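You operate a simulated robot arm through the tools that you are given. There is no shell and no other tool.

Carry out the task below with a simulated two-armed robot. There is one attempt and no reset: what you move stays moved.

TASK
Clamp the orange capped block in the red vise; knock its cap home.
Fine: rubber mallet, laid back after; then ease the jaws and stand the block on the bench end. Set down upright: rubber mallet.
Where things are to end (x, y in the base frame): orange capped block within 60 mm of [490, -670].

The check looks at the end state, three seconds after you hand in, the way a careful person would. Anything else that was tipped, shoved, dropped, spilled or broken makes it a failure. Lids that push on must go on centred and level and be pressed home; caps that screw on are set level and turned clockwise until they are tight.

THE ROBOT
Two 7-joint arms with two-finger grippers on one trunk that stands fixed in place. Base frame: the origin is at the foot of the trunk, x ahead of it, y to its left, z up. Lengths are in mm, angles in rad, forces in N, time in s.
The left shoulder is at [70, 216, 1325], the right one opposite. With the tool pointing down near the work surface each hand reaches from about 200 to 840 mm from the base axis, measured 20 degrees to its own side. Payload 3.43 kg a hand.
The TCP of each hand is the grasp point between the finger pads, 20 mm short of the fingertips. In the tool frame z runs along the fingers and y along their closing line. Largest opening 124 mm; the body of the gripper starts 93 mm behind the TCP.
Orientation is that of the tool frame in the base frame, as a unit quaternion [x, y, z, w]. With the fingers straight down and closing along the base's y, the tool's x points along the base's -x, its y along +y and its z along -z.

THE INTERFACE
- The arms move only by the tool servo_tool. It takes "left_plan", "right_plan" or both (then of equal length, played together; a hand with none holds still); each is a list of rows, each a list of 3 entries, a list of its own where there are three numbers: the finger opening in cm, from 0 to 12.4, then the shift along the tool's x, y, z in cm, then the turn, a rotation vector about the tool's x, y, z in rad. In form: [[fingers, [dx, dy, dz], [ax, ay, az]], ...]. A call has 1 to 20 rows; each row shifts and turns the commanded pose from where the row before left it, along the tool's axes as they then stand. A row lasts 0.2 s, in which the tool goes at most 50 mm and 0.15 rad; a call with a longer step from one row to the next is refused whole, and so is a gripper value outside its range. A pose out of reach is approached as far as the arm can. The call stops where the force on the tool passes 90 N (or 10 N more than at its start, if that is more) or the arm is blocked; 0.2 s more then pass. The fingers move at their own pace (about 72 mm/s each) and stop on an object; they squeeze with about 21 N. The grip force told is the motor's: it shows also when the fingers shut on nothing. Time passes only in rows, and 0.2 s behind the last, so rows that do not move let the fingers close. It gives the time, the measured TCP pose, the force on the tool (base axes), the opening and the grip force at its end, in the units of the frame above (readings bear some noise), with the torque about the TCP (base axes, N m) and any sound that the robot's microphone picked up.
- Cameras (640 x 400 px; columns grow to the right, rows downward): "scene" is now at [183.1, -45.6, 1502]; the picture's right is [-0.50, -0.87, 0.00], its down [-0.44, 0.25, -0.86] and it looks along [0.75, -0.43, -0.51] (base axes); focal length 346 px, centre (320, 200). "left" rides on the left gripper at [82, -14, -140] in its tool frame; the picture's right is [0.17, 0.99, 0.00], its down [-0.83, 0.14, -0.54] and it looks along [-0.53, 0.09, 0.84] (tool axes); focal length 243 px, centre (320, 200). "right" rides on the right gripper at [82, 14, -140] in its tool frame; the picture's right is [-0.16, 0.99, 0.00], its down [-0.83, -0.14, -0.54] and it looks along [-0.53, -0.09, 0.84] (tool axes); focal length 243 px, centre (320, 200). There is no depth. A picture from a camera that has moved, and an enlarged one, comes with that camera's place and axes in the base frame and with its lens.
- grab_frame(camera): a new picture of that camera. No time passes.
- move_column(by): slides the trunk up (or, below 0, down) by that many mm; the arms and the scene camera ride with it, the base frame stays. It gives what a move gives, with no picture.
- pan_tilt(pan, tilt): turns the head with the scene camera to pan (to the left, within 1.396 rad either way) and tilt (down, from -0.506 to 1.204), counted from straight ahead of the robot. It gives what a move gives.
- close_up(camera, box): a new picture of the part [left, top, right, bottom] of that camera's present view, enlarged. No time passes.
- finish_job(): hands the job in; it is judged then, once.

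Places have to be worked out from the pictures, the camera data and where the tool is seen. Open the grippers and draw the arms clear of the work before you hand the job in, unless the task says otherwise.

The tools are called after "Emit:" as a command line: name --argument value ..., lists and objects as JSON in quotes. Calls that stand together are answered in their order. servo_tool: Moves the arms, as the interface text tells. Its arguments: {"type":"object","properties":{"left_plan":{"type":"array","items":{"type":"array"}},"right_plan":{"type":"array","items":{"type":"array"}}},"required":[]} The other tools are called the same way: move_column (by) slides the trunk up or down; pan_tilt (pan, tilt) turns the head that bears the scene camera; grab_frame (camera) takes a picture; close_up (camera, box) takes an enlarged picture of a part of a camera's view; finish_job () hands the job in.

At the start:

```text
time_s: 0.0
left_tool_pos: [353.8, -31.6, 1335.9]
left_tool_rot: [0.0, 1.0, 0.0, 0.0]
left_force: [0.1, -0.4, 0.3]
left_moment: [-0.01, 0.01, 0.02]
left_opening: 123.9
left_gripper_force: 0.1
right_tool_pos: [452.1, -534.7, 1336.3]
right_tool_rot: [-0.001, 1.0, 0.001, -0.001]
right_force: [0.5, -0.2, -0.1]
right_moment: [0.05, -0.01, -0.01]
right_opening: 124.2
right_gripper_force: 0.1
trunk travel left (down, up): [-479.0, 112.0]
head pan, tilt: [-0.522, 0.531]
```

scene: 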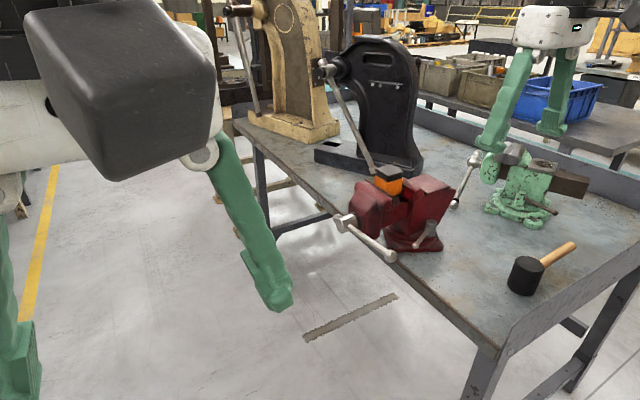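
right: 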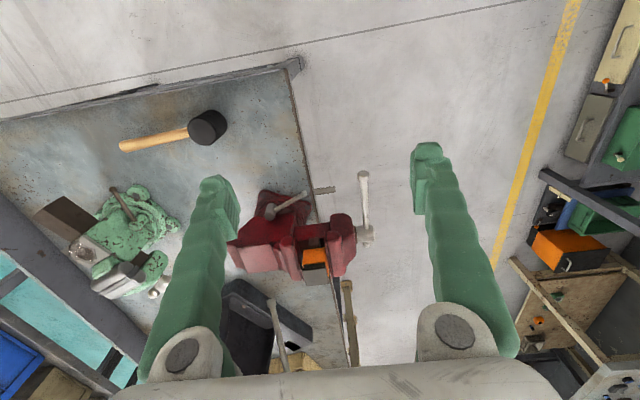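
left: 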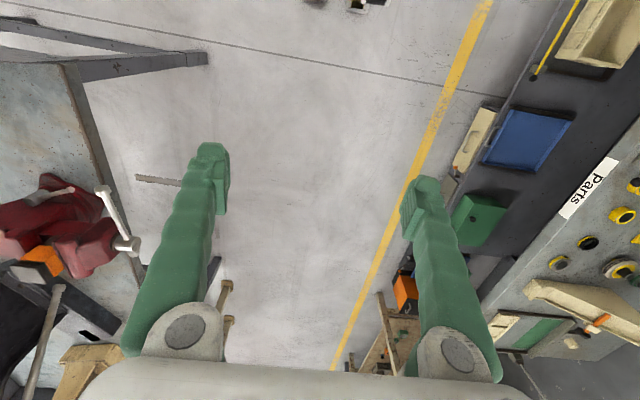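

The scene shows the red vise with the orange block with a dark cap in or on its jaws, and the mallet on the bench. I'll take enlarged pictures to see the details.

Emit:
close_up --camera "scene" --box '[310, 140, 470, 270]'

Emit:
close_up --camera "right" --box '[220, 160, 400, 300]'

Emit:
close_up --camera "scene" --box '[440, 200, 640, 340]'

```text
3.08 times, centred on (390, 205) of scene
camera zoom: at [183.1, -45.6, 1502.0], right [-0.5, -0.87, 0.0], down [-0.44, 0.25, -0.86], along [0.75, -0.43, -0.51], focal length 1063 px, centre (105, 185)
```

zoom: 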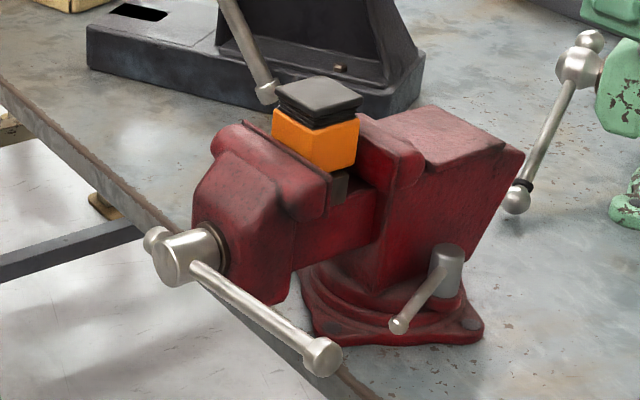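

```text
2.86 times, centred on (310, 230) of right
camera zoom: at [369.5, -522.3, 1476.6], right [0.16, 0.99, 0.0], down [0.83, -0.14, 0.54], along [0.53, -0.09, -0.84], focal length 693 px, centre (349, 114)
```

zoom: 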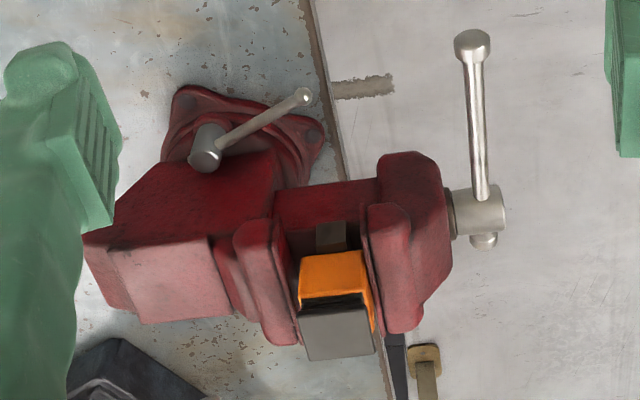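

```text
2.86 times, centred on (540, 270) of scene
camera zoom: at [183.1, -45.6, 1502.0], right [-0.5, -0.87, 0.0], down [-0.44, 0.25, -0.86], along [0.75, -0.43, -0.51], focal length 987 px, centre (-309, 0)
```

zoom: 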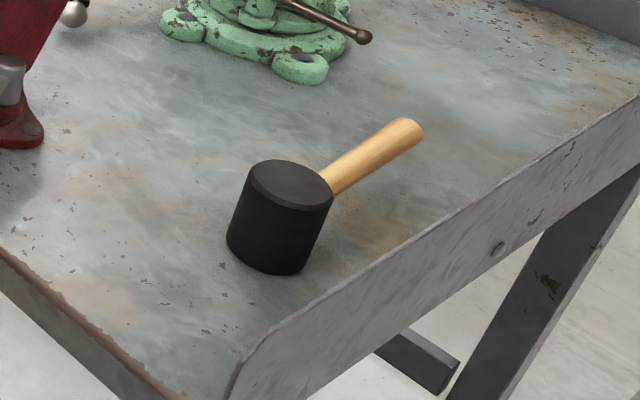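

Triangulating puts the cap top near (797, -604, 1114) and the vise screw axis near (801, y, 992). The bar end is near (616, -470, 1014), the mallet head near (478, -779) and the bench at z of about 893. I'll zoom in further on the jaws and the handle.

Emit:
close_up --camera "scene" --box '[365, 155, 425, 195]'

Emit:
close_up --camera "right" --box '[280, 220, 350, 290]'

Emit:
close_up --camera "scene" --box '[325, 190, 445, 270]'

Emit:
close_up --camera "right" --box '[100, 60, 320, 200]'

```text
10.00 times, centred on (395, 175) of scene
camera zoom: at [183.1, -45.6, 1502.0], right [-0.5, -0.87, 0.0], down [-0.44, 0.25, -0.86], along [0.75, -0.43, -0.51], focal length 3456 px, centre (-430, 450)
```

zoom: 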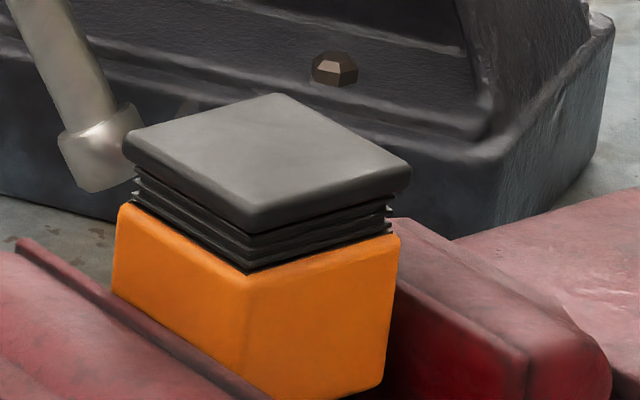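

```text
5.71 times, centred on (315, 255) of right
camera zoom: at [369.5, -522.3, 1476.6], right [0.16, 0.99, 0.0], down [0.83, -0.14, 0.54], along [0.53, -0.09, -0.84], focal length 1386 px, centre (349, -114)
```

zoom: 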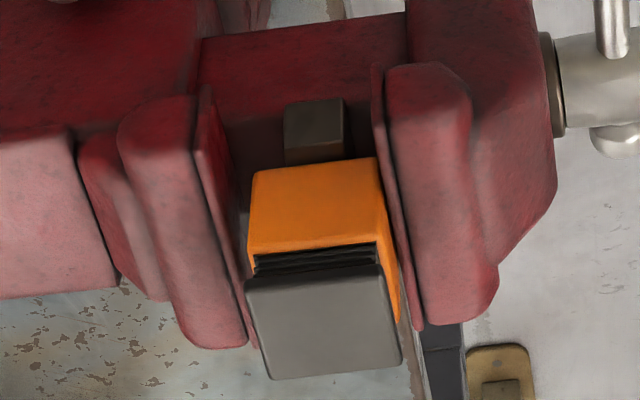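

```text
5.00 times, centred on (385, 230) of scene
camera zoom: at [183.1, -45.6, 1502.0], right [-0.5, -0.87, 0.0], down [-0.44, 0.25, -0.86], along [0.75, -0.43, -0.51], focal length 1728 px, centre (-5, 50)
```

zoom: 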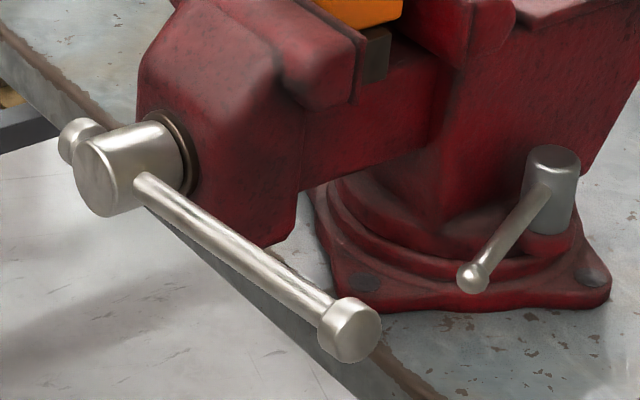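

```text
2.86 times, centred on (210, 130) of right
camera zoom: at [369.5, -522.3, 1476.6], right [0.16, 0.99, 0.0], down [0.83, -0.14, 0.54], along [0.53, -0.09, -0.84], focal length 693 px, centre (634, 400)
```

zoom: 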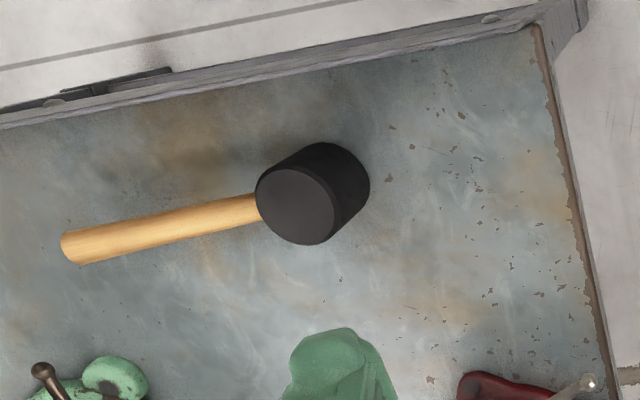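

The block stands on a small rest between the jaws with a gap on either side, and its ribbed plug cap is half out. I'll move the right hand so its camera looks down on the jaws.

Emit:
servo_tool --right_plan '[[12.4, [-4, -1.6, 0], [0, 0, 0]], [12.4, [-4, -1.6, 0], [0, 0, 0]], [12.4, [-4, -1.6, 0], [0, 0, 0]], [12.4, [-4, -1.6, 0], [0, 0, 0]], [12.4, [-4, -1.6, 0], [0, 0, 0]], [12.4, [0, 0, 0], [0, 0, 0]]]'

Emit:
grab_frame --camera "right"

Emit:
close_up --camera "right" --box '[240, 140, 400, 240]'

```text
time_s: 1.4
left_tool_pos: [351.9, -31.4, 1337.1]
left_tool_rot: [0.0, 1.0, 0.0, 0.001]
left_force: [-0.4, 0.1, 0.0]
left_moment: [0.02, -0.06, 0.02]
left_opening: 124.2
left_gripper_force: 0.2
right_tool_pos: [585.4, -601.0, 1263.2]
right_tool_rot: [-0.002, 1.0, 0.0, 0.004]
right_force: [0.2, 1.3, -1.1]
right_moment: [0.0, -0.01, 0.02]
right_opening: 124.0
right_gripper_force: 0.0
right hand out of reach, approached as far as the arm can: row 2, 3, 4, 5
trunk travel left (down, up): [-479.0, 112.0]
head pan, tilt: [-0.522, 0.531]
```

```text
taken
camera right: at [501.5, -588.3, 1402.7], right [0.16, 0.99, 0.0], down [0.83, -0.14, 0.55], along [0.54, -0.09, -0.84], focal length 243 px, centre (320, 200)
```

right: 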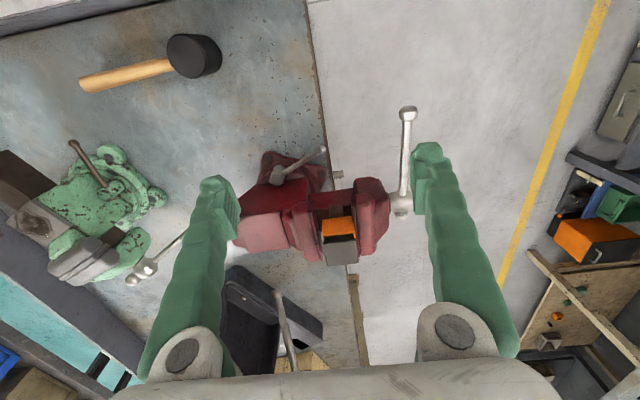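

```text
4.00 times, centred on (320, 190) of right
camera zoom: at [501.5, -588.3, 1402.7], right [0.16, 0.99, 0.0], down [0.83, -0.14, 0.55], along [0.54, -0.09, -0.84], focal length 970 px, centre (320, 240)
```

zoom: 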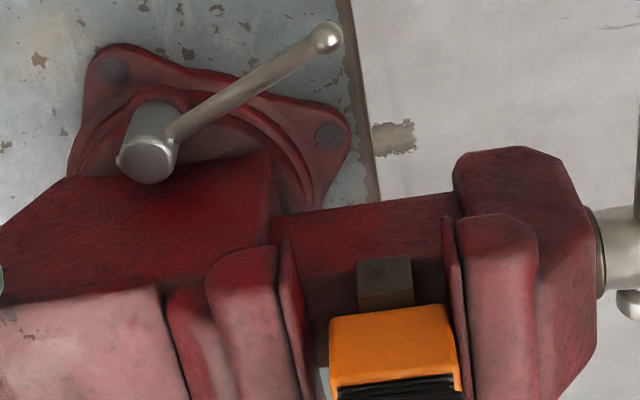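

The right arm reached its limit near x = 585 with the tool straight down, so for far work I will tilt the tool outward. I'm drawing the right hand back, then bringing the left hand forward and turning it to point toward -y so it can push the vise bar from the aisle side.

Emit:
servo_tool --left_plan '[[0, [-3, -2.4, 2.7], [0, 0, 0]], [0, [-3, -2.4, 2.7], [0, 0, 0]], [0, [-3, -2.4, 2.7], [0, 0, 0]], [0, [-3, -2.4, 2.7], [0, 0, 0]], [0, [-3, -2.4, 2.7], [0, 0, 0]], [0, [0, 0, 0], [0.15, 0, 0]], [0, [0, 0, 0], [0.15, 0, 0]], [0, [0, 0, 0], [0.15, 0, 0]], [0, [0, 0, 0], [0.15, 0, 0]], [0, [0, 0, 0], [0.15, 0, 0]], [0, [0, 0, 0], [0.15, 0, 0]]]' --right_plan '[[12.4, [4, 0, 0], [0, 0, 0]], [12.4, [4, 0, 0], [0, 0, 0]], [12.4, [4, 0, 0], [0, 0, 0]], [12.4, [4, 0, 0], [0, 0, 0]], [12.4, [2, 0, 0], [0, 0, 0]], [12.4, [0, 0, 0], [0, 0, 0]], [12.4, [0, 0, 0], [0, 0, 0]], [12.4, [0, 0, 0], [0, 0, 0]], [12.4, [0, 0, 0], [0, 0, 0]], [12.4, [0, 0, 0], [0, 0, 0]], [12.4, [0, 0, 0], [0, 0, 0]]]'

Emit:
grab_frame --camera "scene"

```text
time_s: 2.5
left_tool_pos: [441.0, -172.4, 1322.5]
left_tool_rot: [0.035, 0.99, -0.134, -0.028]
left_force: [-1.3, -0.2, 0.6]
left_moment: [0.03, -0.02, 0.0]
left_opening: 0.0
left_gripper_force: 21.1
left hand out of reach, approached as far as the arm can: row 5
right_tool_pos: [419.6, -601.3, 1267.3]
right_tool_rot: [-0.002, 1.0, 0.002, 0.001]
right_force: [-0.2, 0.7, -1.0]
right_moment: [0.02, 0.0, -0.01]
right_opening: 123.9
right_gripper_force: 0.2
trunk travel left (down, up): [-479.0, 112.0]
head pan, tilt: [-0.522, 0.531]
stopped in row 5 (left hand): the arm was blocked; the commanded pose is now the measured one
```

```text
taken
camera scene: at [180.6, -46.3, 1502.3], right [-0.5, -0.87, 0.0], down [-0.44, 0.25, -0.86], along [0.75, -0.43, -0.51], focal length 346 px, centre (320, 200)
```

scene: 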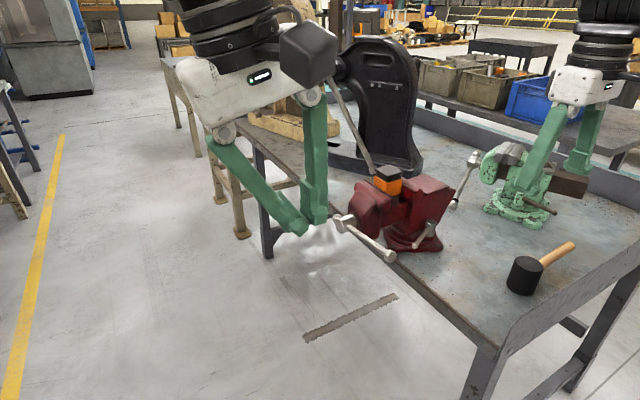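

The left arm was blocked high up, probably near its reach limit. I'll lower the left hand by about 200 mm first and then go on turning it.

Emit:
servo_tool --left_plan '[[0, [-0.2, 1.07, 3.86], [0, 0, 0]], [0, [-0.2, 1.07, 3.86], [0, 0, 0]], [0, [-0.2, 1.07, 3.86], [0, 0, 0]], [0, [-0.2, 1.07, 3.86], [0, 0, 0]], [0, [-0.2, 1.07, 3.86], [0, 0, 0]], [0, [0, 0, 0], [0.15, 0, 0]], [0, [0, 0, 0], [0.15, 0, 0]], [0, [0, 0, 0], [0.15, 0, 0]], [0, [0, 0, 0], [0.15, 0, 0]], [0, [0, 0, 0], [0.15, 0, 0]], [0, [0, 0, 0], [0.15, 0, 0]], [0, [0, 0, 0], [0.15, 0, 0]]]'

```text
time_s: 5.1
left_tool_pos: [444.0, -173.2, 1118.3]
left_tool_rot: [0.017, 0.792, -0.609, -0.043]
left_force: [-0.2, 1.1, 0.7]
left_moment: [0.04, -0.01, -0.01]
left_opening: 0.1
left_gripper_force: 21.0
right_tool_pos: [423.6, -600.3, 1266.5]
right_tool_rot: [-0.002, 1.0, 0.002, -0.001]
right_force: [-0.2, -0.1, 0.2]
right_moment: [0.0, 0.01, 0.03]
right_opening: 123.9
right_gripper_force: 0.0
trunk travel left (down, up): [-479.0, 112.0]
head pan, tilt: [-0.522, 0.531]
```

The turn is going well, so I'll finish it until the fingers point level toward (+x, -y), and read the pose.

Emit:
servo_tool --left_plan '[[0, [0, 0, 0], [0.13, 0, 0]], [0, [0, 0, 0], [0.13, 0, 0]], [0, [0, 0, 0], [0, -0.15, 0]], [0, [0, 0, 0], [0, -0.15, 0]], [0, [0, 0, 0], [0, -0.15, 0]], [0, [0, 0, 0], [0, -0.15, 0]], [0, [0, 0, 0], [0, 0, 0]]]'

Emit:
grab_frame --camera "scene"

Emit:
grab_frame --camera "left"

```text
time_s: 6.7
left_tool_pos: [514.2, -222.5, 1164.0]
left_tool_rot: [-0.203, 0.689, -0.675, 0.167]
left_force: [0.8, -0.7, -0.3]
left_moment: [0.01, -0.01, -0.01]
left_opening: 0.0
left_gripper_force: 20.9
left hand out of reach, approached as far as the arm can: row 1, 2, 3, 4, 5
right_tool_pos: [423.7, -599.7, 1267.9]
right_tool_rot: [-0.001, 1.0, 0.0, -0.001]
right_force: [0.5, 0.4, 0.8]
right_moment: [-0.02, 0.05, 0.0]
right_opening: 123.8
right_gripper_force: 0.1
trunk travel left (down, up): [-479.0, 112.0]
head pan, tilt: [-0.522, 0.531]
```

```text
taken
camera scene: at [184.1, -44.7, 1501.8], right [-0.5, -0.87, 0.0], down [-0.44, 0.25, -0.86], along [0.75, -0.43, -0.51], focal length 346 px, centre (320, 200)
```

scene: 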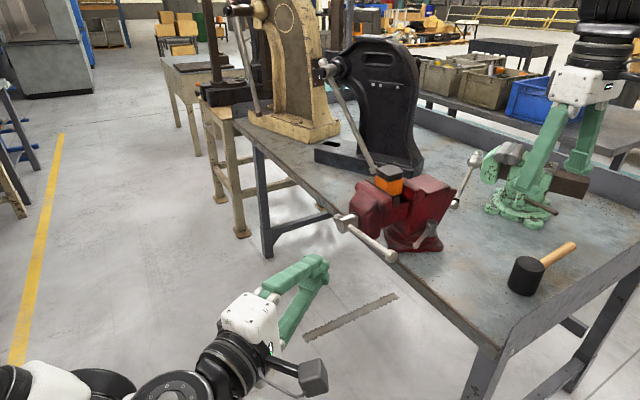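

```text
taken
camera left: at [374.4, -145.2, 1185.9], right [-0.2, -0.08, -0.98], down [0.44, 0.89, -0.16], along [0.88, -0.46, -0.14], focal length 243 px, centre (320, 200)
```

left: 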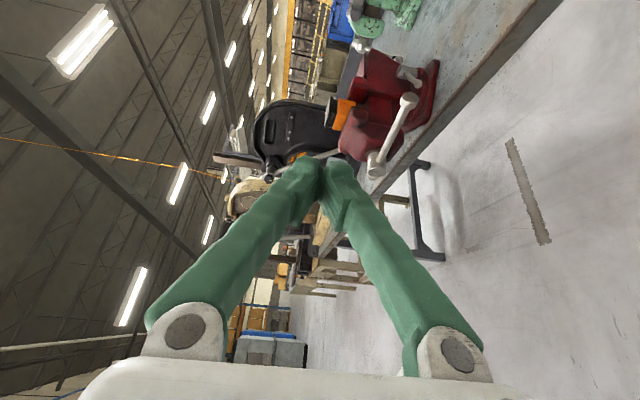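

The left hand is now level, pointing at the vise, and its camera sees the bar. I'll carry the fingertips to a spot just above the bar at about r = 150 mm.

Emit:
servo_tool --left_plan '[[0, [-0.02, 1.43, 3.99], [0, 0, 0]], [0, [-0.02, 1.43, 3.99], [0, 0, 0]], [0, [-0.02, 1.43, 3.99], [0, 0, 0]], [0, [-0.02, 1.43, 3.99], [0, 0, 0]], [0, [-0.02, 1.43, 3.99], [0, 0, 0]], [0, [-0.02, 1.43, 3.99], [0, 0, 0]], [0, [0, 0, 0], [0, 0, 0]]]'

Emit:
grab_frame --camera "scene"

Emit:
grab_frame --camera "left"

Emit:
grab_frame --camera "right"

```text
time_s: 8.5
left_tool_pos: [660.5, -368.0, 1067.2]
left_tool_rot: [-0.221, 0.687, -0.666, 0.189]
left_force: [0.4, 1.0, 0.9]
left_moment: [0.03, -0.02, -0.04]
left_opening: 0.0
left_gripper_force: 21.5
left hand out of reach, approached as far as the arm can: row 6
right_tool_pos: [422.7, -600.2, 1267.9]
right_tool_rot: [-0.002, 1.0, 0.0, 0.0]
right_force: [-0.6, -0.6, -0.3]
right_moment: [0.0, 0.03, -0.01]
right_opening: 124.0
right_gripper_force: 0.0
trunk travel left (down, up): [-479.0, 112.0]
head pan, tilt: [-0.522, 0.531]
stopped in row 7 (left hand): the arm was blocked; the commanded pose is now the measured one
```

```text
taken
camera scene: at [183.9, -45.0, 1501.9], right [-0.5, -0.87, 0.0], down [-0.44, 0.25, -0.86], along [0.75, -0.43, -0.51], focal length 346 px, centre (320, 200)
```

scene: 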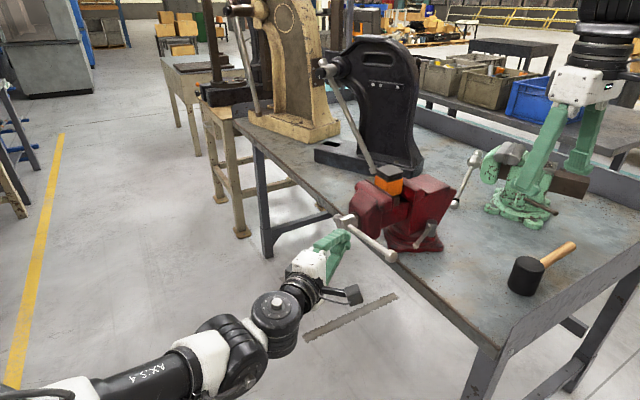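

```text
taken
camera left: at [517.1, -296.5, 1091.1], right [-0.19, -0.08, -0.98], down [0.39, 0.91, -0.15], along [0.9, -0.41, -0.14], focal length 243 px, centre (320, 200)
```

left: 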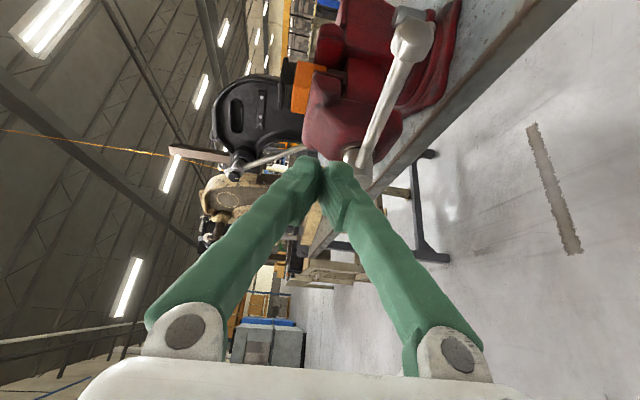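

```text
taken
camera right: at [340.6, -587.3, 1407.6], right [0.16, 0.99, 0.0], down [0.83, -0.14, 0.54], along [0.53, -0.09, -0.84], focal length 243 px, centre (320, 200)
```

right: 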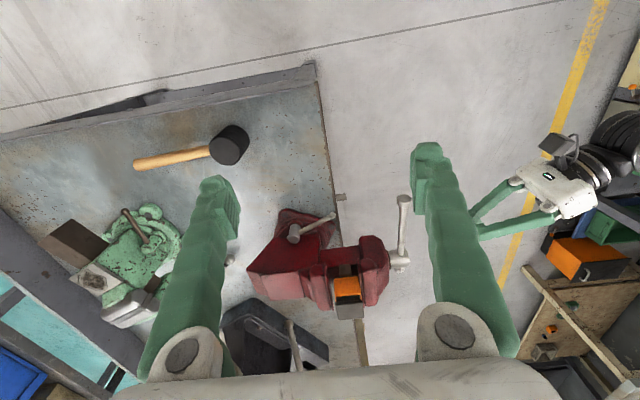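

The left arm is blocked here, looking nearly stretched out with the shoulder well above the work. I'll lower the trunk 250 mm so the left shoulder comes level with the vise; both hands have clear space below them.

Emit:
move_column --by -220

Emit:
grab_frame --camera "scene"

```text
time_s: 10.8
left_tool_pos: [656.7, -348.7, 801.4]
left_tool_rot: [-0.236, 0.702, -0.647, 0.182]
left_force: [0.2, -0.6, -0.1]
left_moment: [0.04, 0.03, 0.02]
left_opening: 0.0
left_gripper_force: 20.9
right_tool_pos: [420.7, -601.1, 1048.3]
right_tool_rot: [-0.001, 1.0, 0.001, -0.001]
right_force: [0.3, 0.8, 0.4]
right_moment: [0.02, -0.03, 0.01]
right_opening: 123.9
right_gripper_force: 0.1
trunk travel left (down, up): [-259.0, 332.0]
head pan, tilt: [-0.522, 0.531]
```

```text
taken
camera scene: at [245.5, -45.5, 1276.0], right [-0.5, -0.87, 0.0], down [-0.44, 0.25, -0.86], along [0.75, -0.43, -0.51], focal length 346 px, centre (320, 200)
```

scene: 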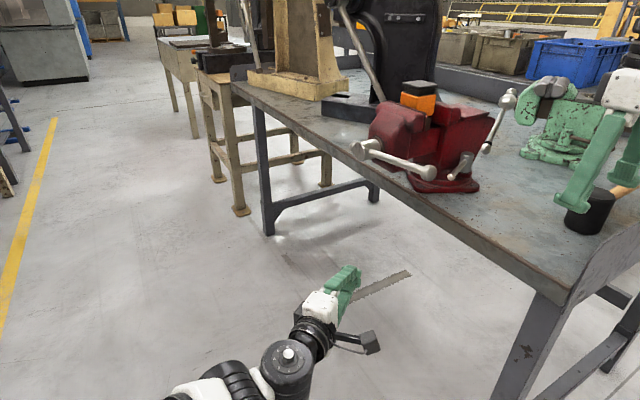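

The trunk is down 220 mm. I'll raise the left hand to just above bar height while still clear on the aisle side.

Emit:
servo_tool --left_plan '[[0, [0.35, -4.1, -0.5], [0, 0, 0]], [0, [0.35, -4.1, -0.5], [0, 0, 0]], [0, [0.35, -4.1, -0.5], [0, 0, 0]], [0, [0.35, -4.1, -0.5], [0, 0, 0]], [0, [0.35, -4.1, -0.5], [0, 0, 0]], [0, [0.35, -4.1, -0.5], [0, 0, 0]], [0, [0, 0, 0], [0, 0, 0]]]'

Emit:
grab_frame --camera "left"

Emit:
close_up --camera "scene" --box '[340, 60, 520, 200]'

```text
time_s: 11.4
left_tool_pos: [616.5, -353.6, 810.9]
left_tool_rot: [-0.265, 0.715, -0.632, 0.14]
left_force: [0.5, -0.1, 0.0]
left_moment: [0.0, -0.06, -0.03]
left_opening: 0.1
left_gripper_force: 20.7
right_tool_pos: [421.9, -600.1, 1046.8]
right_tool_rot: [-0.002, 1.0, 0.0, 0.0]
right_force: [0.1, -0.4, 0.2]
right_moment: [0.03, -0.02, -0.02]
right_opening: 123.9
right_gripper_force: 0.1
trunk travel left (down, up): [-259.0, 332.0]
head pan, tilt: [-0.522, 0.531]
stopped in row 2 (left hand): the arm was blocked; the commanded pose is now the measured one
```

```text
taken
camera left: at [477.6, -284.9, 858.3], right [-0.34, -0.03, -0.94], down [0.36, 0.92, -0.16], along [0.87, -0.4, -0.3], focal length 243 px, centre (320, 200)
```

left: 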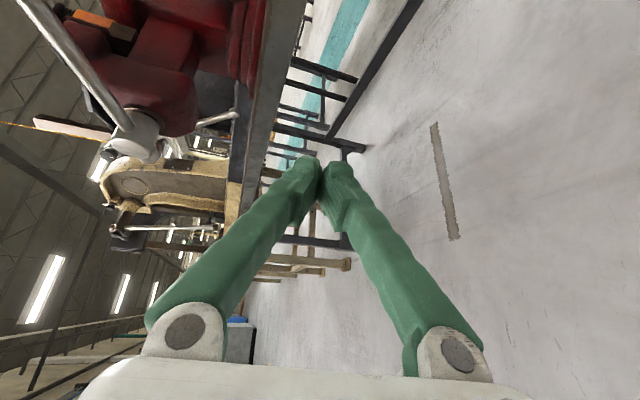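

```text
2.86 times, centred on (430, 130) of scene
camera zoom: at [245.8, -45.3, 1275.9], right [-0.5, -0.87, 0.0], down [-0.44, 0.25, -0.86], along [0.75, -0.43, -0.51], focal length 987 px, centre (6, 400)
```

zoom: 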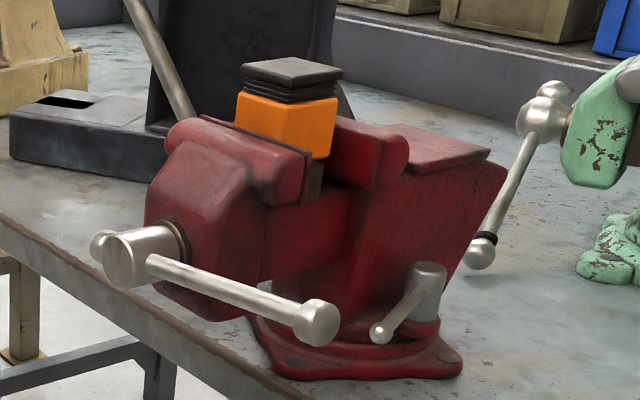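

The left arm is stuck near its joint limits, so I'll withdraw it. I'll use the right hand to grip the bar near its end with the fingers closing along y, so the bar can pivot in the pads.

Emit:
servo_tool --left_plan '[[0, [0, 0, -3], [0, 0, 0]], [0, [0, 0, -3], [0, 0.1, 0]], [0, [0, 0, -3], [-0.1, 0.1, 0]], [0, [0, 0, -3], [-0.15, 0, 0]], [0, [0, 0, -3], [-0.15, 0, 0]], [0, [0, 0, -2], [-0.15, 0, 0]], [0, [0, 0, 0], [-0.15, 0, 0]], [0, [0, 0, 0], [-0.15, 0, 0]]]'

Emit:
grab_frame --camera "scene"

Emit:
grab_frame --camera "right"

```text
time_s: 13.2
left_tool_pos: [544.9, -210.3, 853.8]
left_tool_rot: [-0.212, 0.93, -0.298, -0.024]
left_force: [-1.1, -0.6, 0.1]
left_moment: [0.02, 0.01, 0.01]
left_opening: 0.1
left_gripper_force: 20.5
right_tool_pos: [422.5, -600.4, 1047.3]
right_tool_rot: [-0.001, 1.0, 0.001, -0.001]
right_force: [-1.0, 0.1, 0.1]
right_moment: [0.02, -0.02, 0.01]
right_opening: 124.0
right_gripper_force: 0.1
trunk travel left (down, up): [-259.0, 332.0]
head pan, tilt: [-0.522, 0.531]
```

```text
taken
camera scene: at [245.4, -46.4, 1275.9], right [-0.5, -0.87, 0.0], down [-0.44, 0.25, -0.86], along [0.75, -0.43, -0.51], focal length 346 px, centre (320, 200)
```

scene: 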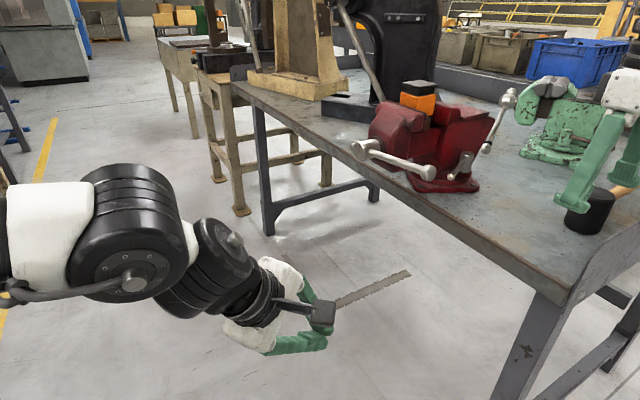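

```text
taken
camera right: at [339.3, -588.7, 1187.2], right [0.16, 0.99, 0.0], down [0.83, -0.14, 0.54], along [0.53, -0.09, -0.84], focal length 243 px, centre (320, 200)
```

right: 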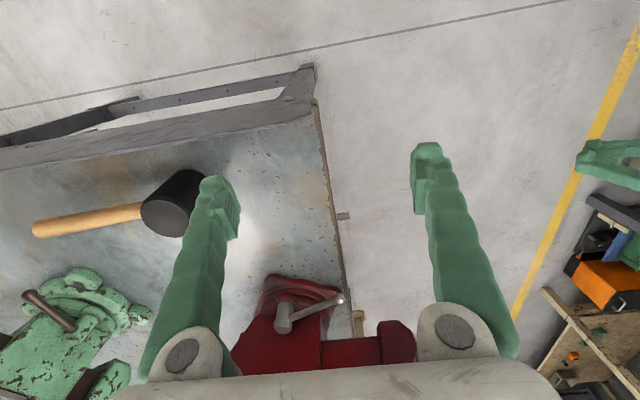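

The new view agrees with the earlier numbers: bar end knob at (616, -471, 1014), screw at (801, -474, 991). I'll tilt the right hand forward 0.45 rad for reach and bring it above the bar at about x = 640.

Emit:
servo_tool --right_plan '[[6, [0, 0, -1], [0, -0.15, 0]], [6, [0, 0, -1], [0, -0.15, 0]], [6, [0, 0, 0], [0, -0.15, 0]], [6, [-3.4, 2.15, 1.31], [0, 0, 0]], [6, [-3.4, 2.15, 1.31], [0, 0, 0]], [6, [-3.4, 2.15, 1.31], [0, 0, 0]], [6, [-3.4, 2.15, 1.31], [0, 0, 0]], [6, [-3.4, 2.15, 1.31], [0, 0, 0]], [6, [-3.4, 2.15, 1.31], [0, 0, 0]], [6, [0, 0, 0], [0, 0, 0]]]'

Emit:
grab_frame --camera "right"

Emit:
grab_frame --camera "scene"

```text
time_s: 15.4
left_tool_pos: [544.1, -211.3, 853.8]
left_tool_rot: [-0.211, 0.93, -0.3, -0.022]
left_force: [-0.1, 0.7, 0.0]
left_moment: [0.0, 0.02, -0.01]
left_opening: 0.0
left_gripper_force: 21.0
right_tool_pos: [637.8, -471.9, 1085.6]
right_tool_rot: [-0.001, 0.975, 0.001, 0.224]
right_force: [-0.5, -0.1, 0.4]
right_moment: [0.03, -0.02, 0.0]
right_opening: 59.7
right_gripper_force: 0.1
trunk travel left (down, up): [-259.0, 332.0]
head pan, tilt: [-0.522, 0.531]
```

```text
taken
camera right: at [502.7, -459.6, 1176.1], right [0.15, 0.99, 0.07], down [0.51, -0.14, 0.85], along [0.85, -0.09, -0.53], focal length 243 px, centre (320, 200)
```

right: 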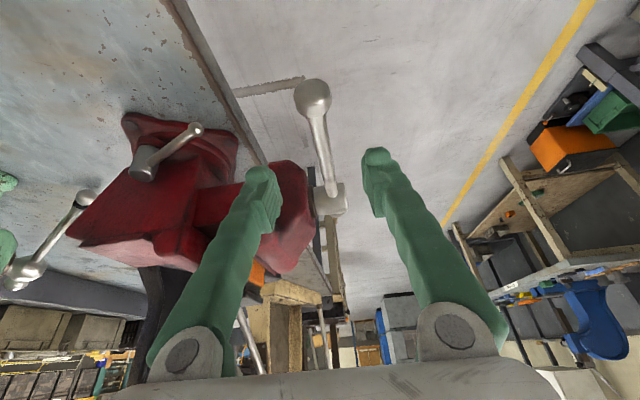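

```text
taken
camera scene: at [244.7, -46.3, 1276.1], right [-0.5, -0.87, 0.0], down [-0.44, 0.25, -0.86], along [0.75, -0.43, -0.51], focal length 346 px, centre (320, 200)
```

scene: 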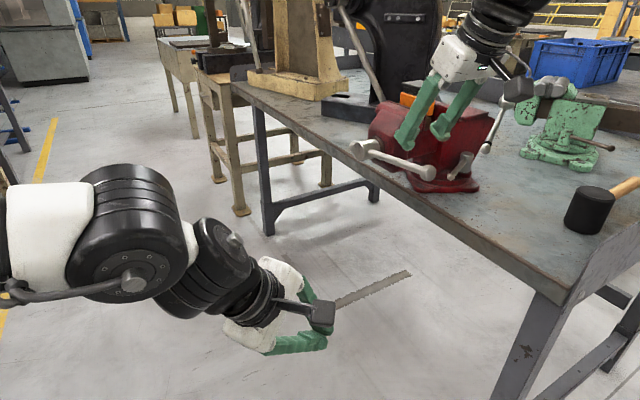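

The bar lies between the open fingers in y. I'm lowering them onto it at about r = 155 and closing.

Emit:
servo_tool --right_plan '[[6, [0.87, 0.05, 2.33], [0, 0, 0]], [6, [0.87, 0.05, 2.33], [0, 0, 0]], [6, [0.87, 0.05, 2.33], [0, 0, 0]], [0, [0, 0, 0], [0, 0, 0]], [0, [0, 0, 0], [0, 0, 0]], [0, [0, 0, 0], [0, 0, 0]]]'

Emit:
grab_frame --camera "right"

Emit:
close_up --camera "scene" --box '[340, 60, 520, 200]'

```text
time_s: 16.8
left_tool_pos: [546.0, -210.2, 852.2]
left_tool_rot: [-0.211, 0.93, -0.299, -0.024]
left_force: [-0.4, 0.5, -0.6]
left_moment: [-0.02, -0.02, -0.02]
left_opening: 0.0
left_gripper_force: 20.9
right_tool_pos: [644.0, -469.9, 1010.9]
right_tool_rot: [-0.002, 0.975, 0.001, 0.221]
right_force: [-1.9, 4.4, -6.0]
right_moment: [-0.02, 0.35, 0.13]
right_opening: 7.2
right_gripper_force: 40.9
trunk travel left (down, up): [-259.0, 332.0]
head pan, tilt: [-0.522, 0.531]
```

```text
taken
camera right: at [509.4, -456.7, 1101.5], right [0.15, 0.99, 0.07], down [0.52, -0.14, 0.85], along [0.84, -0.09, -0.53], focal length 243 px, centre (320, 200)
```

right: 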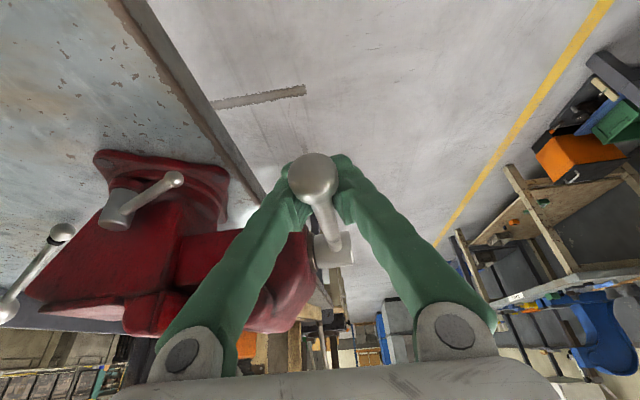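

```text
2.86 times, centred on (430, 130) of scene
camera zoom: at [246.2, -45.4, 1275.7], right [-0.5, -0.87, 0.0], down [-0.44, 0.25, -0.86], along [0.75, -0.43, -0.51], focal length 987 px, centre (6, 400)
```

zoom: 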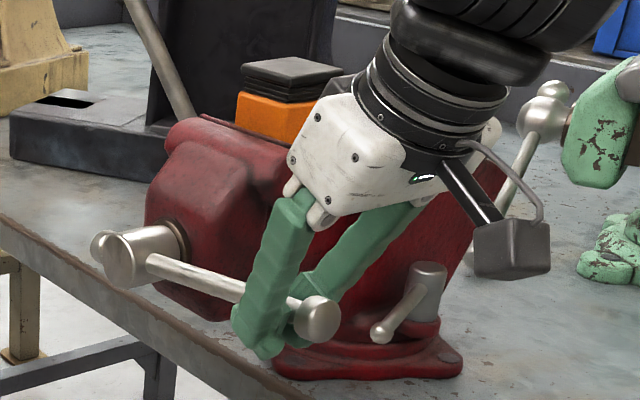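

The bar is gripped at r of about 158 mm. I'll swing it down, clockwise seen from the screw end, by about 30° on an arc around the screw axis and watch the jaw.

Emit:
servo_tool --right_plan '[[0, [0.737, 0, 1.265], [0, -0.044, 0]], [0, [0.641, 0, 1.222], [0, -0.044, 0]], [0, [0.585, 0, 1.246], [0, -0.044, 0]], [0, [0.519, 0, 1.273], [0, -0.044, 0]], [0, [0.482, 0, 1.291], [0, -0.044, 0]], [0, [0.412, 0, 1.317], [0, -0.044, 0]], [0, [0, 0, 0], [0, 0, 0]]]'

Emit:
grab_frame --camera "scene"

Emit:
close_up --camera "scene" --box '[340, 60, 520, 200]'

```text
time_s: 18.4
left_tool_pos: [545.9, -210.4, 853.9]
left_tool_rot: [-0.211, 0.93, -0.299, -0.022]
left_force: [-0.6, -0.8, -0.3]
left_moment: [0.03, -0.01, 0.03]
left_opening: 0.1
left_gripper_force: 20.7
right_tool_pos: [656.9, -467.6, 931.7]
right_tool_rot: [-0.001, 0.937, 0.002, 0.349]
right_force: [-0.7, 0.1, 0.9]
right_moment: [0.02, -0.01, -0.03]
right_opening: 0.1
right_gripper_force: 34.3
trunk travel left (down, up): [-259.0, 332.0]
head pan, tilt: [-0.522, 0.531]
```

```text
taken
camera scene: at [245.5, -45.4, 1275.9], right [-0.5, -0.87, 0.0], down [-0.44, 0.25, -0.86], along [0.75, -0.43, -0.51], focal length 346 px, centre (320, 200)
```

scene: 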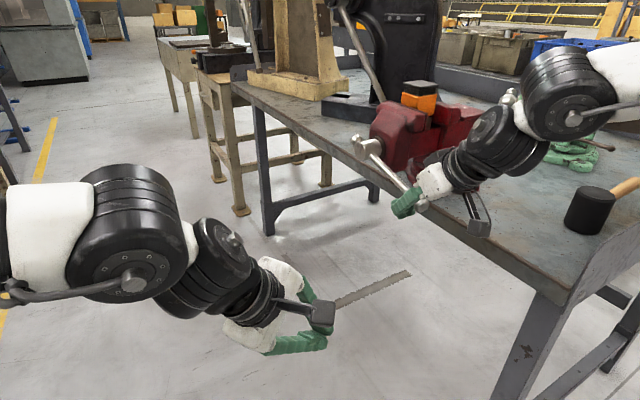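

```text
2.86 times, centred on (430, 130) of scene
camera zoom: at [245.5, -45.4, 1275.9], right [-0.5, -0.87, 0.0], down [-0.44, 0.25, -0.86], along [0.75, -0.43, -0.51], focal length 987 px, centre (6, 400)
```

zoom: 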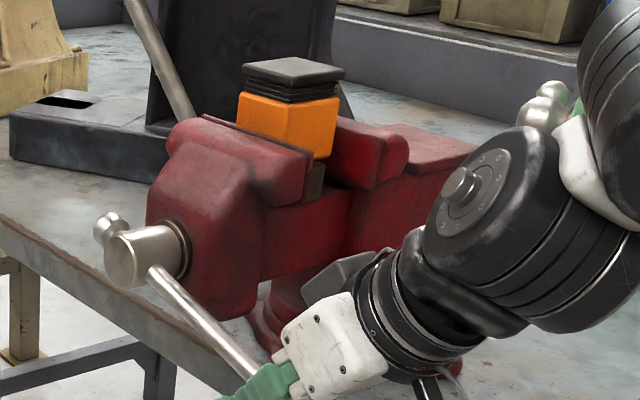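

The bar turned down about 30° and the movable jaw seems to have shifted slightly, but the finger opening reads 0.1, so the bar slipped out of the pads. I'll look closer.

Emit:
grab_frame --camera "right"

Emit:
close_up --camera "scene" --box '[360, 70, 450, 130]'

Emit:
close_up --camera "scene" --box '[340, 130, 460, 230]'

```text
taken
camera right: at [502.8, -455.4, 982.2], right [0.12, 0.99, 0.11], down [0.27, -0.14, 0.95], along [0.95, -0.09, -0.29], focal length 243 px, centre (320, 200)
```

right: 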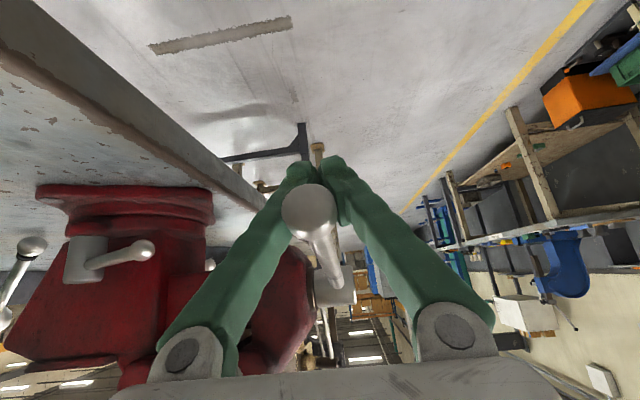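

```text
6.67 times, centred on (405, 100) of scene
camera zoom: at [245.5, -45.4, 1275.9], right [-0.5, -0.87, 0.0], down [-0.44, 0.25, -0.86], along [0.75, -0.43, -0.51], focal length 2304 px, centre (-247, 867)
```

zoom: 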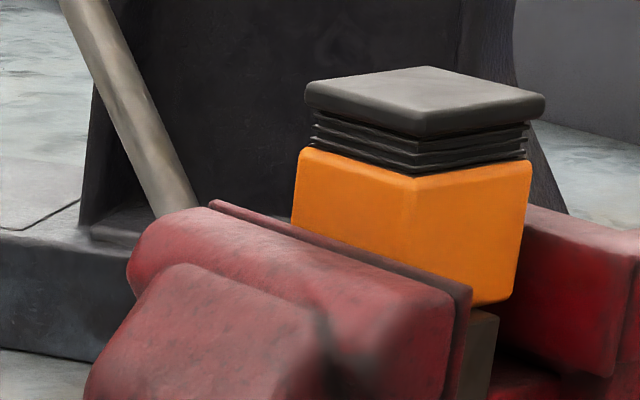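

```text
4.00 times, centred on (400, 180) of scene
camera zoom: at [245.5, -45.4, 1275.9], right [-0.5, -0.87, 0.0], down [-0.44, 0.25, -0.86], along [0.75, -0.43, -0.51], focal length 1382 px, centre (0, 280)
```

zoom: 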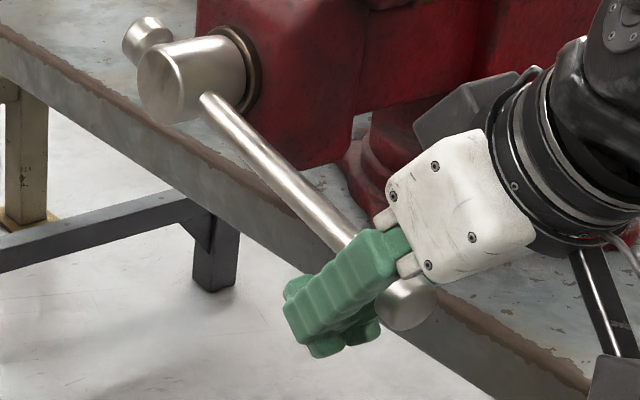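

The bar is caged in the V of the closed fingers, about 30 mm behind the TCP, and now sits near -13°. I'll go on pushing it down along the arc, letting the tool follow the bar.

Emit:
servo_tool --right_plan '[[0, [0.791, 0, 1.697], [0, 0, 0]], [0, [0.638, 0, 1.948], [0, 0, 0]], [0, [0.425, 0, 2.144], [0, 0, 0]], [0, [0.138, 0, 2.195], [0, 0, 0]], [0, [-0.496, 0, 2.02], [0, -0.122, 0]], [0, [-0.496, 0, 2.02], [0, -0.122, 0]], [0, [0, 0, 0], [0, 0, 0]]]'

Emit:
close_up --camera "scene" --box '[360, 70, 450, 130]'

Emit:
close_up --camera "scene" --box '[340, 130, 460, 230]'

```text
time_s: 20.0
left_tool_pos: [545.5, -209.0, 853.8]
left_tool_rot: [-0.211, 0.93, -0.3, -0.022]
left_force: [1.0, -0.4, 0.2]
left_moment: [-0.01, -0.01, 0.01]
left_opening: 0.1
left_gripper_force: 20.8
right_tool_pos: [728.2, -469.1, 833.6]
right_tool_rot: [-0.001, 0.887, 0.001, 0.461]
right_force: [-0.8, -0.2, -0.7]
right_moment: [0.01, -0.02, 0.03]
right_opening: 0.0
right_gripper_force: 34.2
trunk travel left (down, up): [-259.0, 332.0]
head pan, tilt: [-0.522, 0.531]
```

```text
6.67 times, centred on (405, 100) of scene
camera zoom: at [245.2, -45.3, 1276.0], right [-0.5, -0.87, 0.0], down [-0.44, 0.25, -0.86], along [0.75, -0.43, -0.51], focal length 2304 px, centre (-247, 867)
```

zoom: 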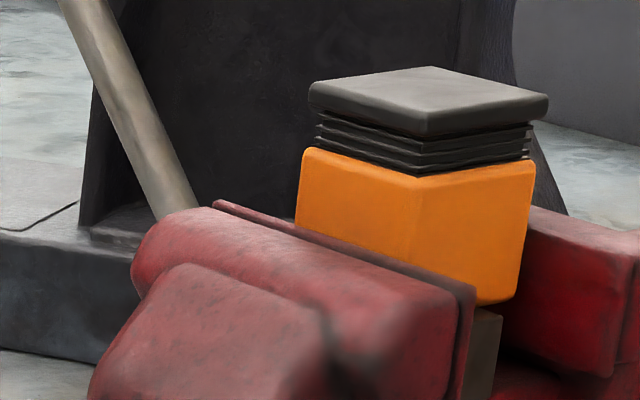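

```text
4.00 times, centred on (400, 180) of scene
camera zoom: at [245.2, -45.3, 1276.0], right [-0.5, -0.87, 0.0], down [-0.44, 0.25, -0.86], along [0.75, -0.43, -0.51], focal length 1382 px, centre (0, 280)
```

zoom: 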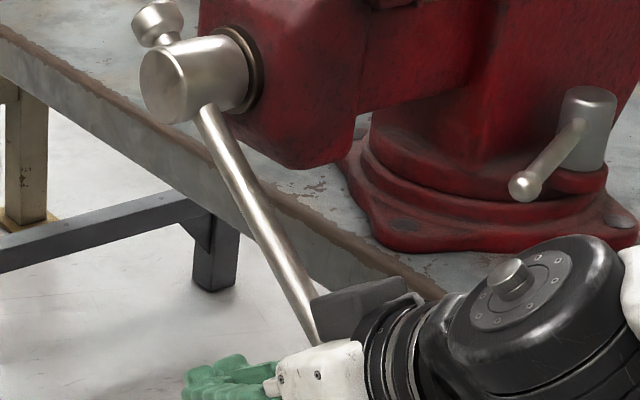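

The jaw and block have moved together by about 1.5 mm toward the fixed jaw with no resistance yet. I'll keep turning the bar toward 6 o'clock.

Emit:
servo_tool --right_plan '[[0, [-0.496, 0, 2.02], [0, -0.122, 0]], [0, [-0.496, 0, 2.02], [0, -0.122, 0]], [0, [-0.496, 0, 2.02], [0, -0.122, 0]], [0, [-0.496, 0, 2.02], [0, -0.122, 0]], [0, [-0.496, 0, 2.02], [0, -0.122, 0]], [0, [0, 0, 0], [0, 0, 0]]]'

Emit:
close_up --camera "scene" --box '[360, 70, 450, 130]'

Emit:
grab_frame --camera "scene"

Emit:
grab_frame --camera "right"

```text
time_s: 21.4
left_tool_pos: [545.0, -210.2, 852.4]
left_tool_rot: [-0.211, 0.93, -0.299, -0.023]
left_force: [0.9, 0.8, 0.8]
left_moment: [0.0, 0.01, 0.03]
left_opening: 0.1
left_gripper_force: 20.7
right_tool_pos: [829.4, -467.5, 822.1]
right_tool_rot: [-0.001, 0.708, 0.002, 0.706]
right_force: [-0.4, -0.8, 0.2]
right_moment: [0.02, 0.01, -0.02]
right_opening: 0.0
right_gripper_force: 34.0
trunk travel left (down, up): [-259.0, 332.0]
head pan, tilt: [-0.522, 0.531]
```

```text
6.67 times, centred on (405, 100) of scene
camera zoom: at [245.2, -45.4, 1276.0], right [-0.5, -0.87, 0.0], down [-0.44, 0.25, -0.86], along [0.75, -0.43, -0.51], focal length 2304 px, centre (-247, 867)
```

zoom: 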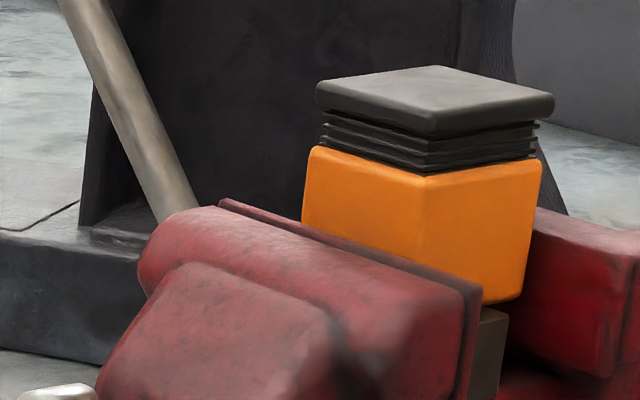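

```text
taken
camera scene: at [245.2, -45.4, 1276.0], right [-0.5, -0.87, 0.0], down [-0.44, 0.25, -0.86], along [0.75, -0.43, -0.51], focal length 346 px, centre (320, 200)
```

scene: 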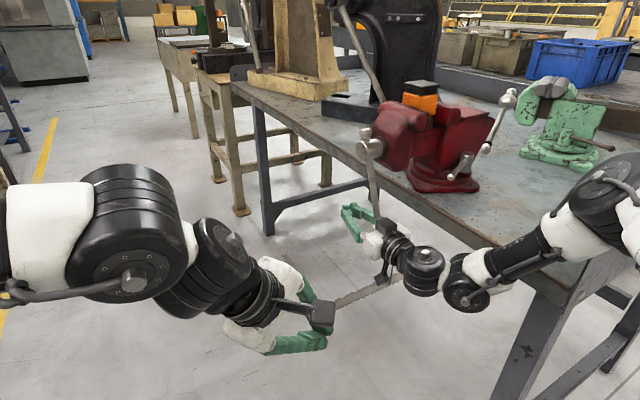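

```text
taken
camera right: at [689.6, -455.0, 740.6], right [0.0, 0.99, 0.17], down [-0.54, -0.14, 0.83], along [0.84, -0.09, 0.53], focal length 243 px, centre (320, 200)
```

right: 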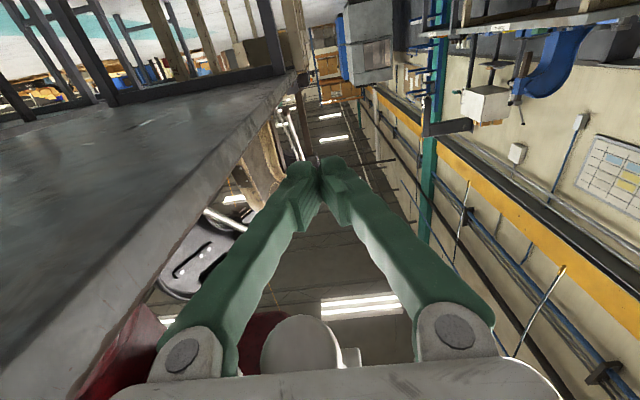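

The jaw moves about 16 mm per turn and roughly 6 mm of gap is left, so the bar must go round past 9 o'clock. I'll release the bar and back the right hand off, move the left arm well out of the way, and then re-aim the right hand from the aisle side.

Emit:
servo_tool --left_plan '[[0, [-0.31, 3.03, -3.6], [0, 0, 0]], [0, [-0.31, 3.03, -3.6], [0, 0, 0]], [0, [-0.31, 3.03, -3.6], [0, 0, 0]], [0, [-0.31, 3.03, -3.6], [0, 0, 0]], [0, [-0.31, 3.03, -3.6], [0, 0, 0]], [0, [-0.31, 3.03, -3.6], [0, 0, 0]], [0, [-0.31, 3.03, -3.6], [0, 0, 0]], [0, [-0.31, 3.03, -3.6], [0, 0, 0]]]' --right_plan '[[6, [0, 0, 0], [0, 0, 0]], [6, [0, 0, 0], [0, 0, 0]], [6, [0, 0, 0], [0, 0, 0]], [6, [0, 0, -3.5], [0, 0, 0]], [6, [0, 0, -4.5], [0, 0, 0]], [6, [0, 0, -4.5], [0, 0, 0]], [6, [0, 0, -4.5], [0, 0, 0]], [6, [0, 0, -2], [0, 0, 0]]]'

Emit:
grab_frame --camera "scene"

Emit:
grab_frame --camera "right"

```text
time_s: 23.2
left_tool_pos: [442.1, 141.5, 952.4]
left_tool_rot: [-0.211, 0.93, -0.3, -0.023]
left_force: [0.0, 1.6, -0.6]
left_moment: [-0.05, -0.04, 0.02]
left_opening: 0.1
left_gripper_force: 20.9
right_tool_pos: [640.3, -467.5, 824.2]
right_tool_rot: [0.0, 0.708, 0.0, 0.707]
right_force: [0.4, 0.5, 1.1]
right_moment: [0.02, 0.01, -0.02]
right_opening: 60.1
right_gripper_force: 0.1
trunk travel left (down, up): [-259.0, 332.0]
head pan, tilt: [-0.522, 0.531]
```

```text
taken
camera scene: at [244.6, -44.4, 1276.2], right [-0.5, -0.87, 0.0], down [-0.44, 0.25, -0.86], along [0.75, -0.43, -0.51], focal length 346 px, centre (320, 200)
```

scene: 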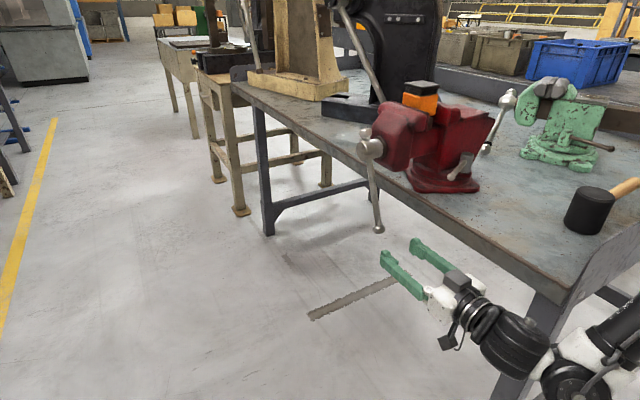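

```text
taken
camera right: at [499.4, -455.0, 741.5], right [0.0, 0.99, 0.17], down [-0.54, -0.14, 0.83], along [0.84, -0.09, 0.53], focal length 243 px, centre (320, 200)
```

right: 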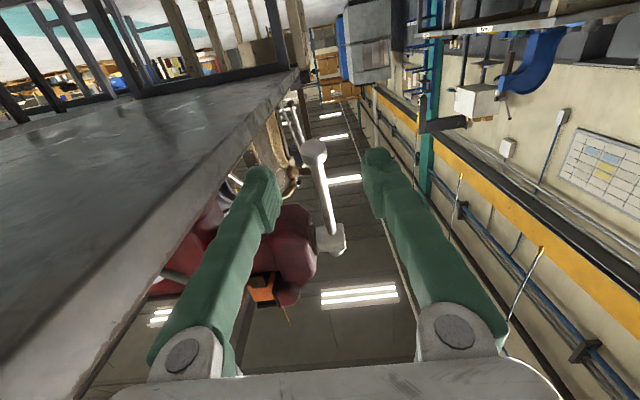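

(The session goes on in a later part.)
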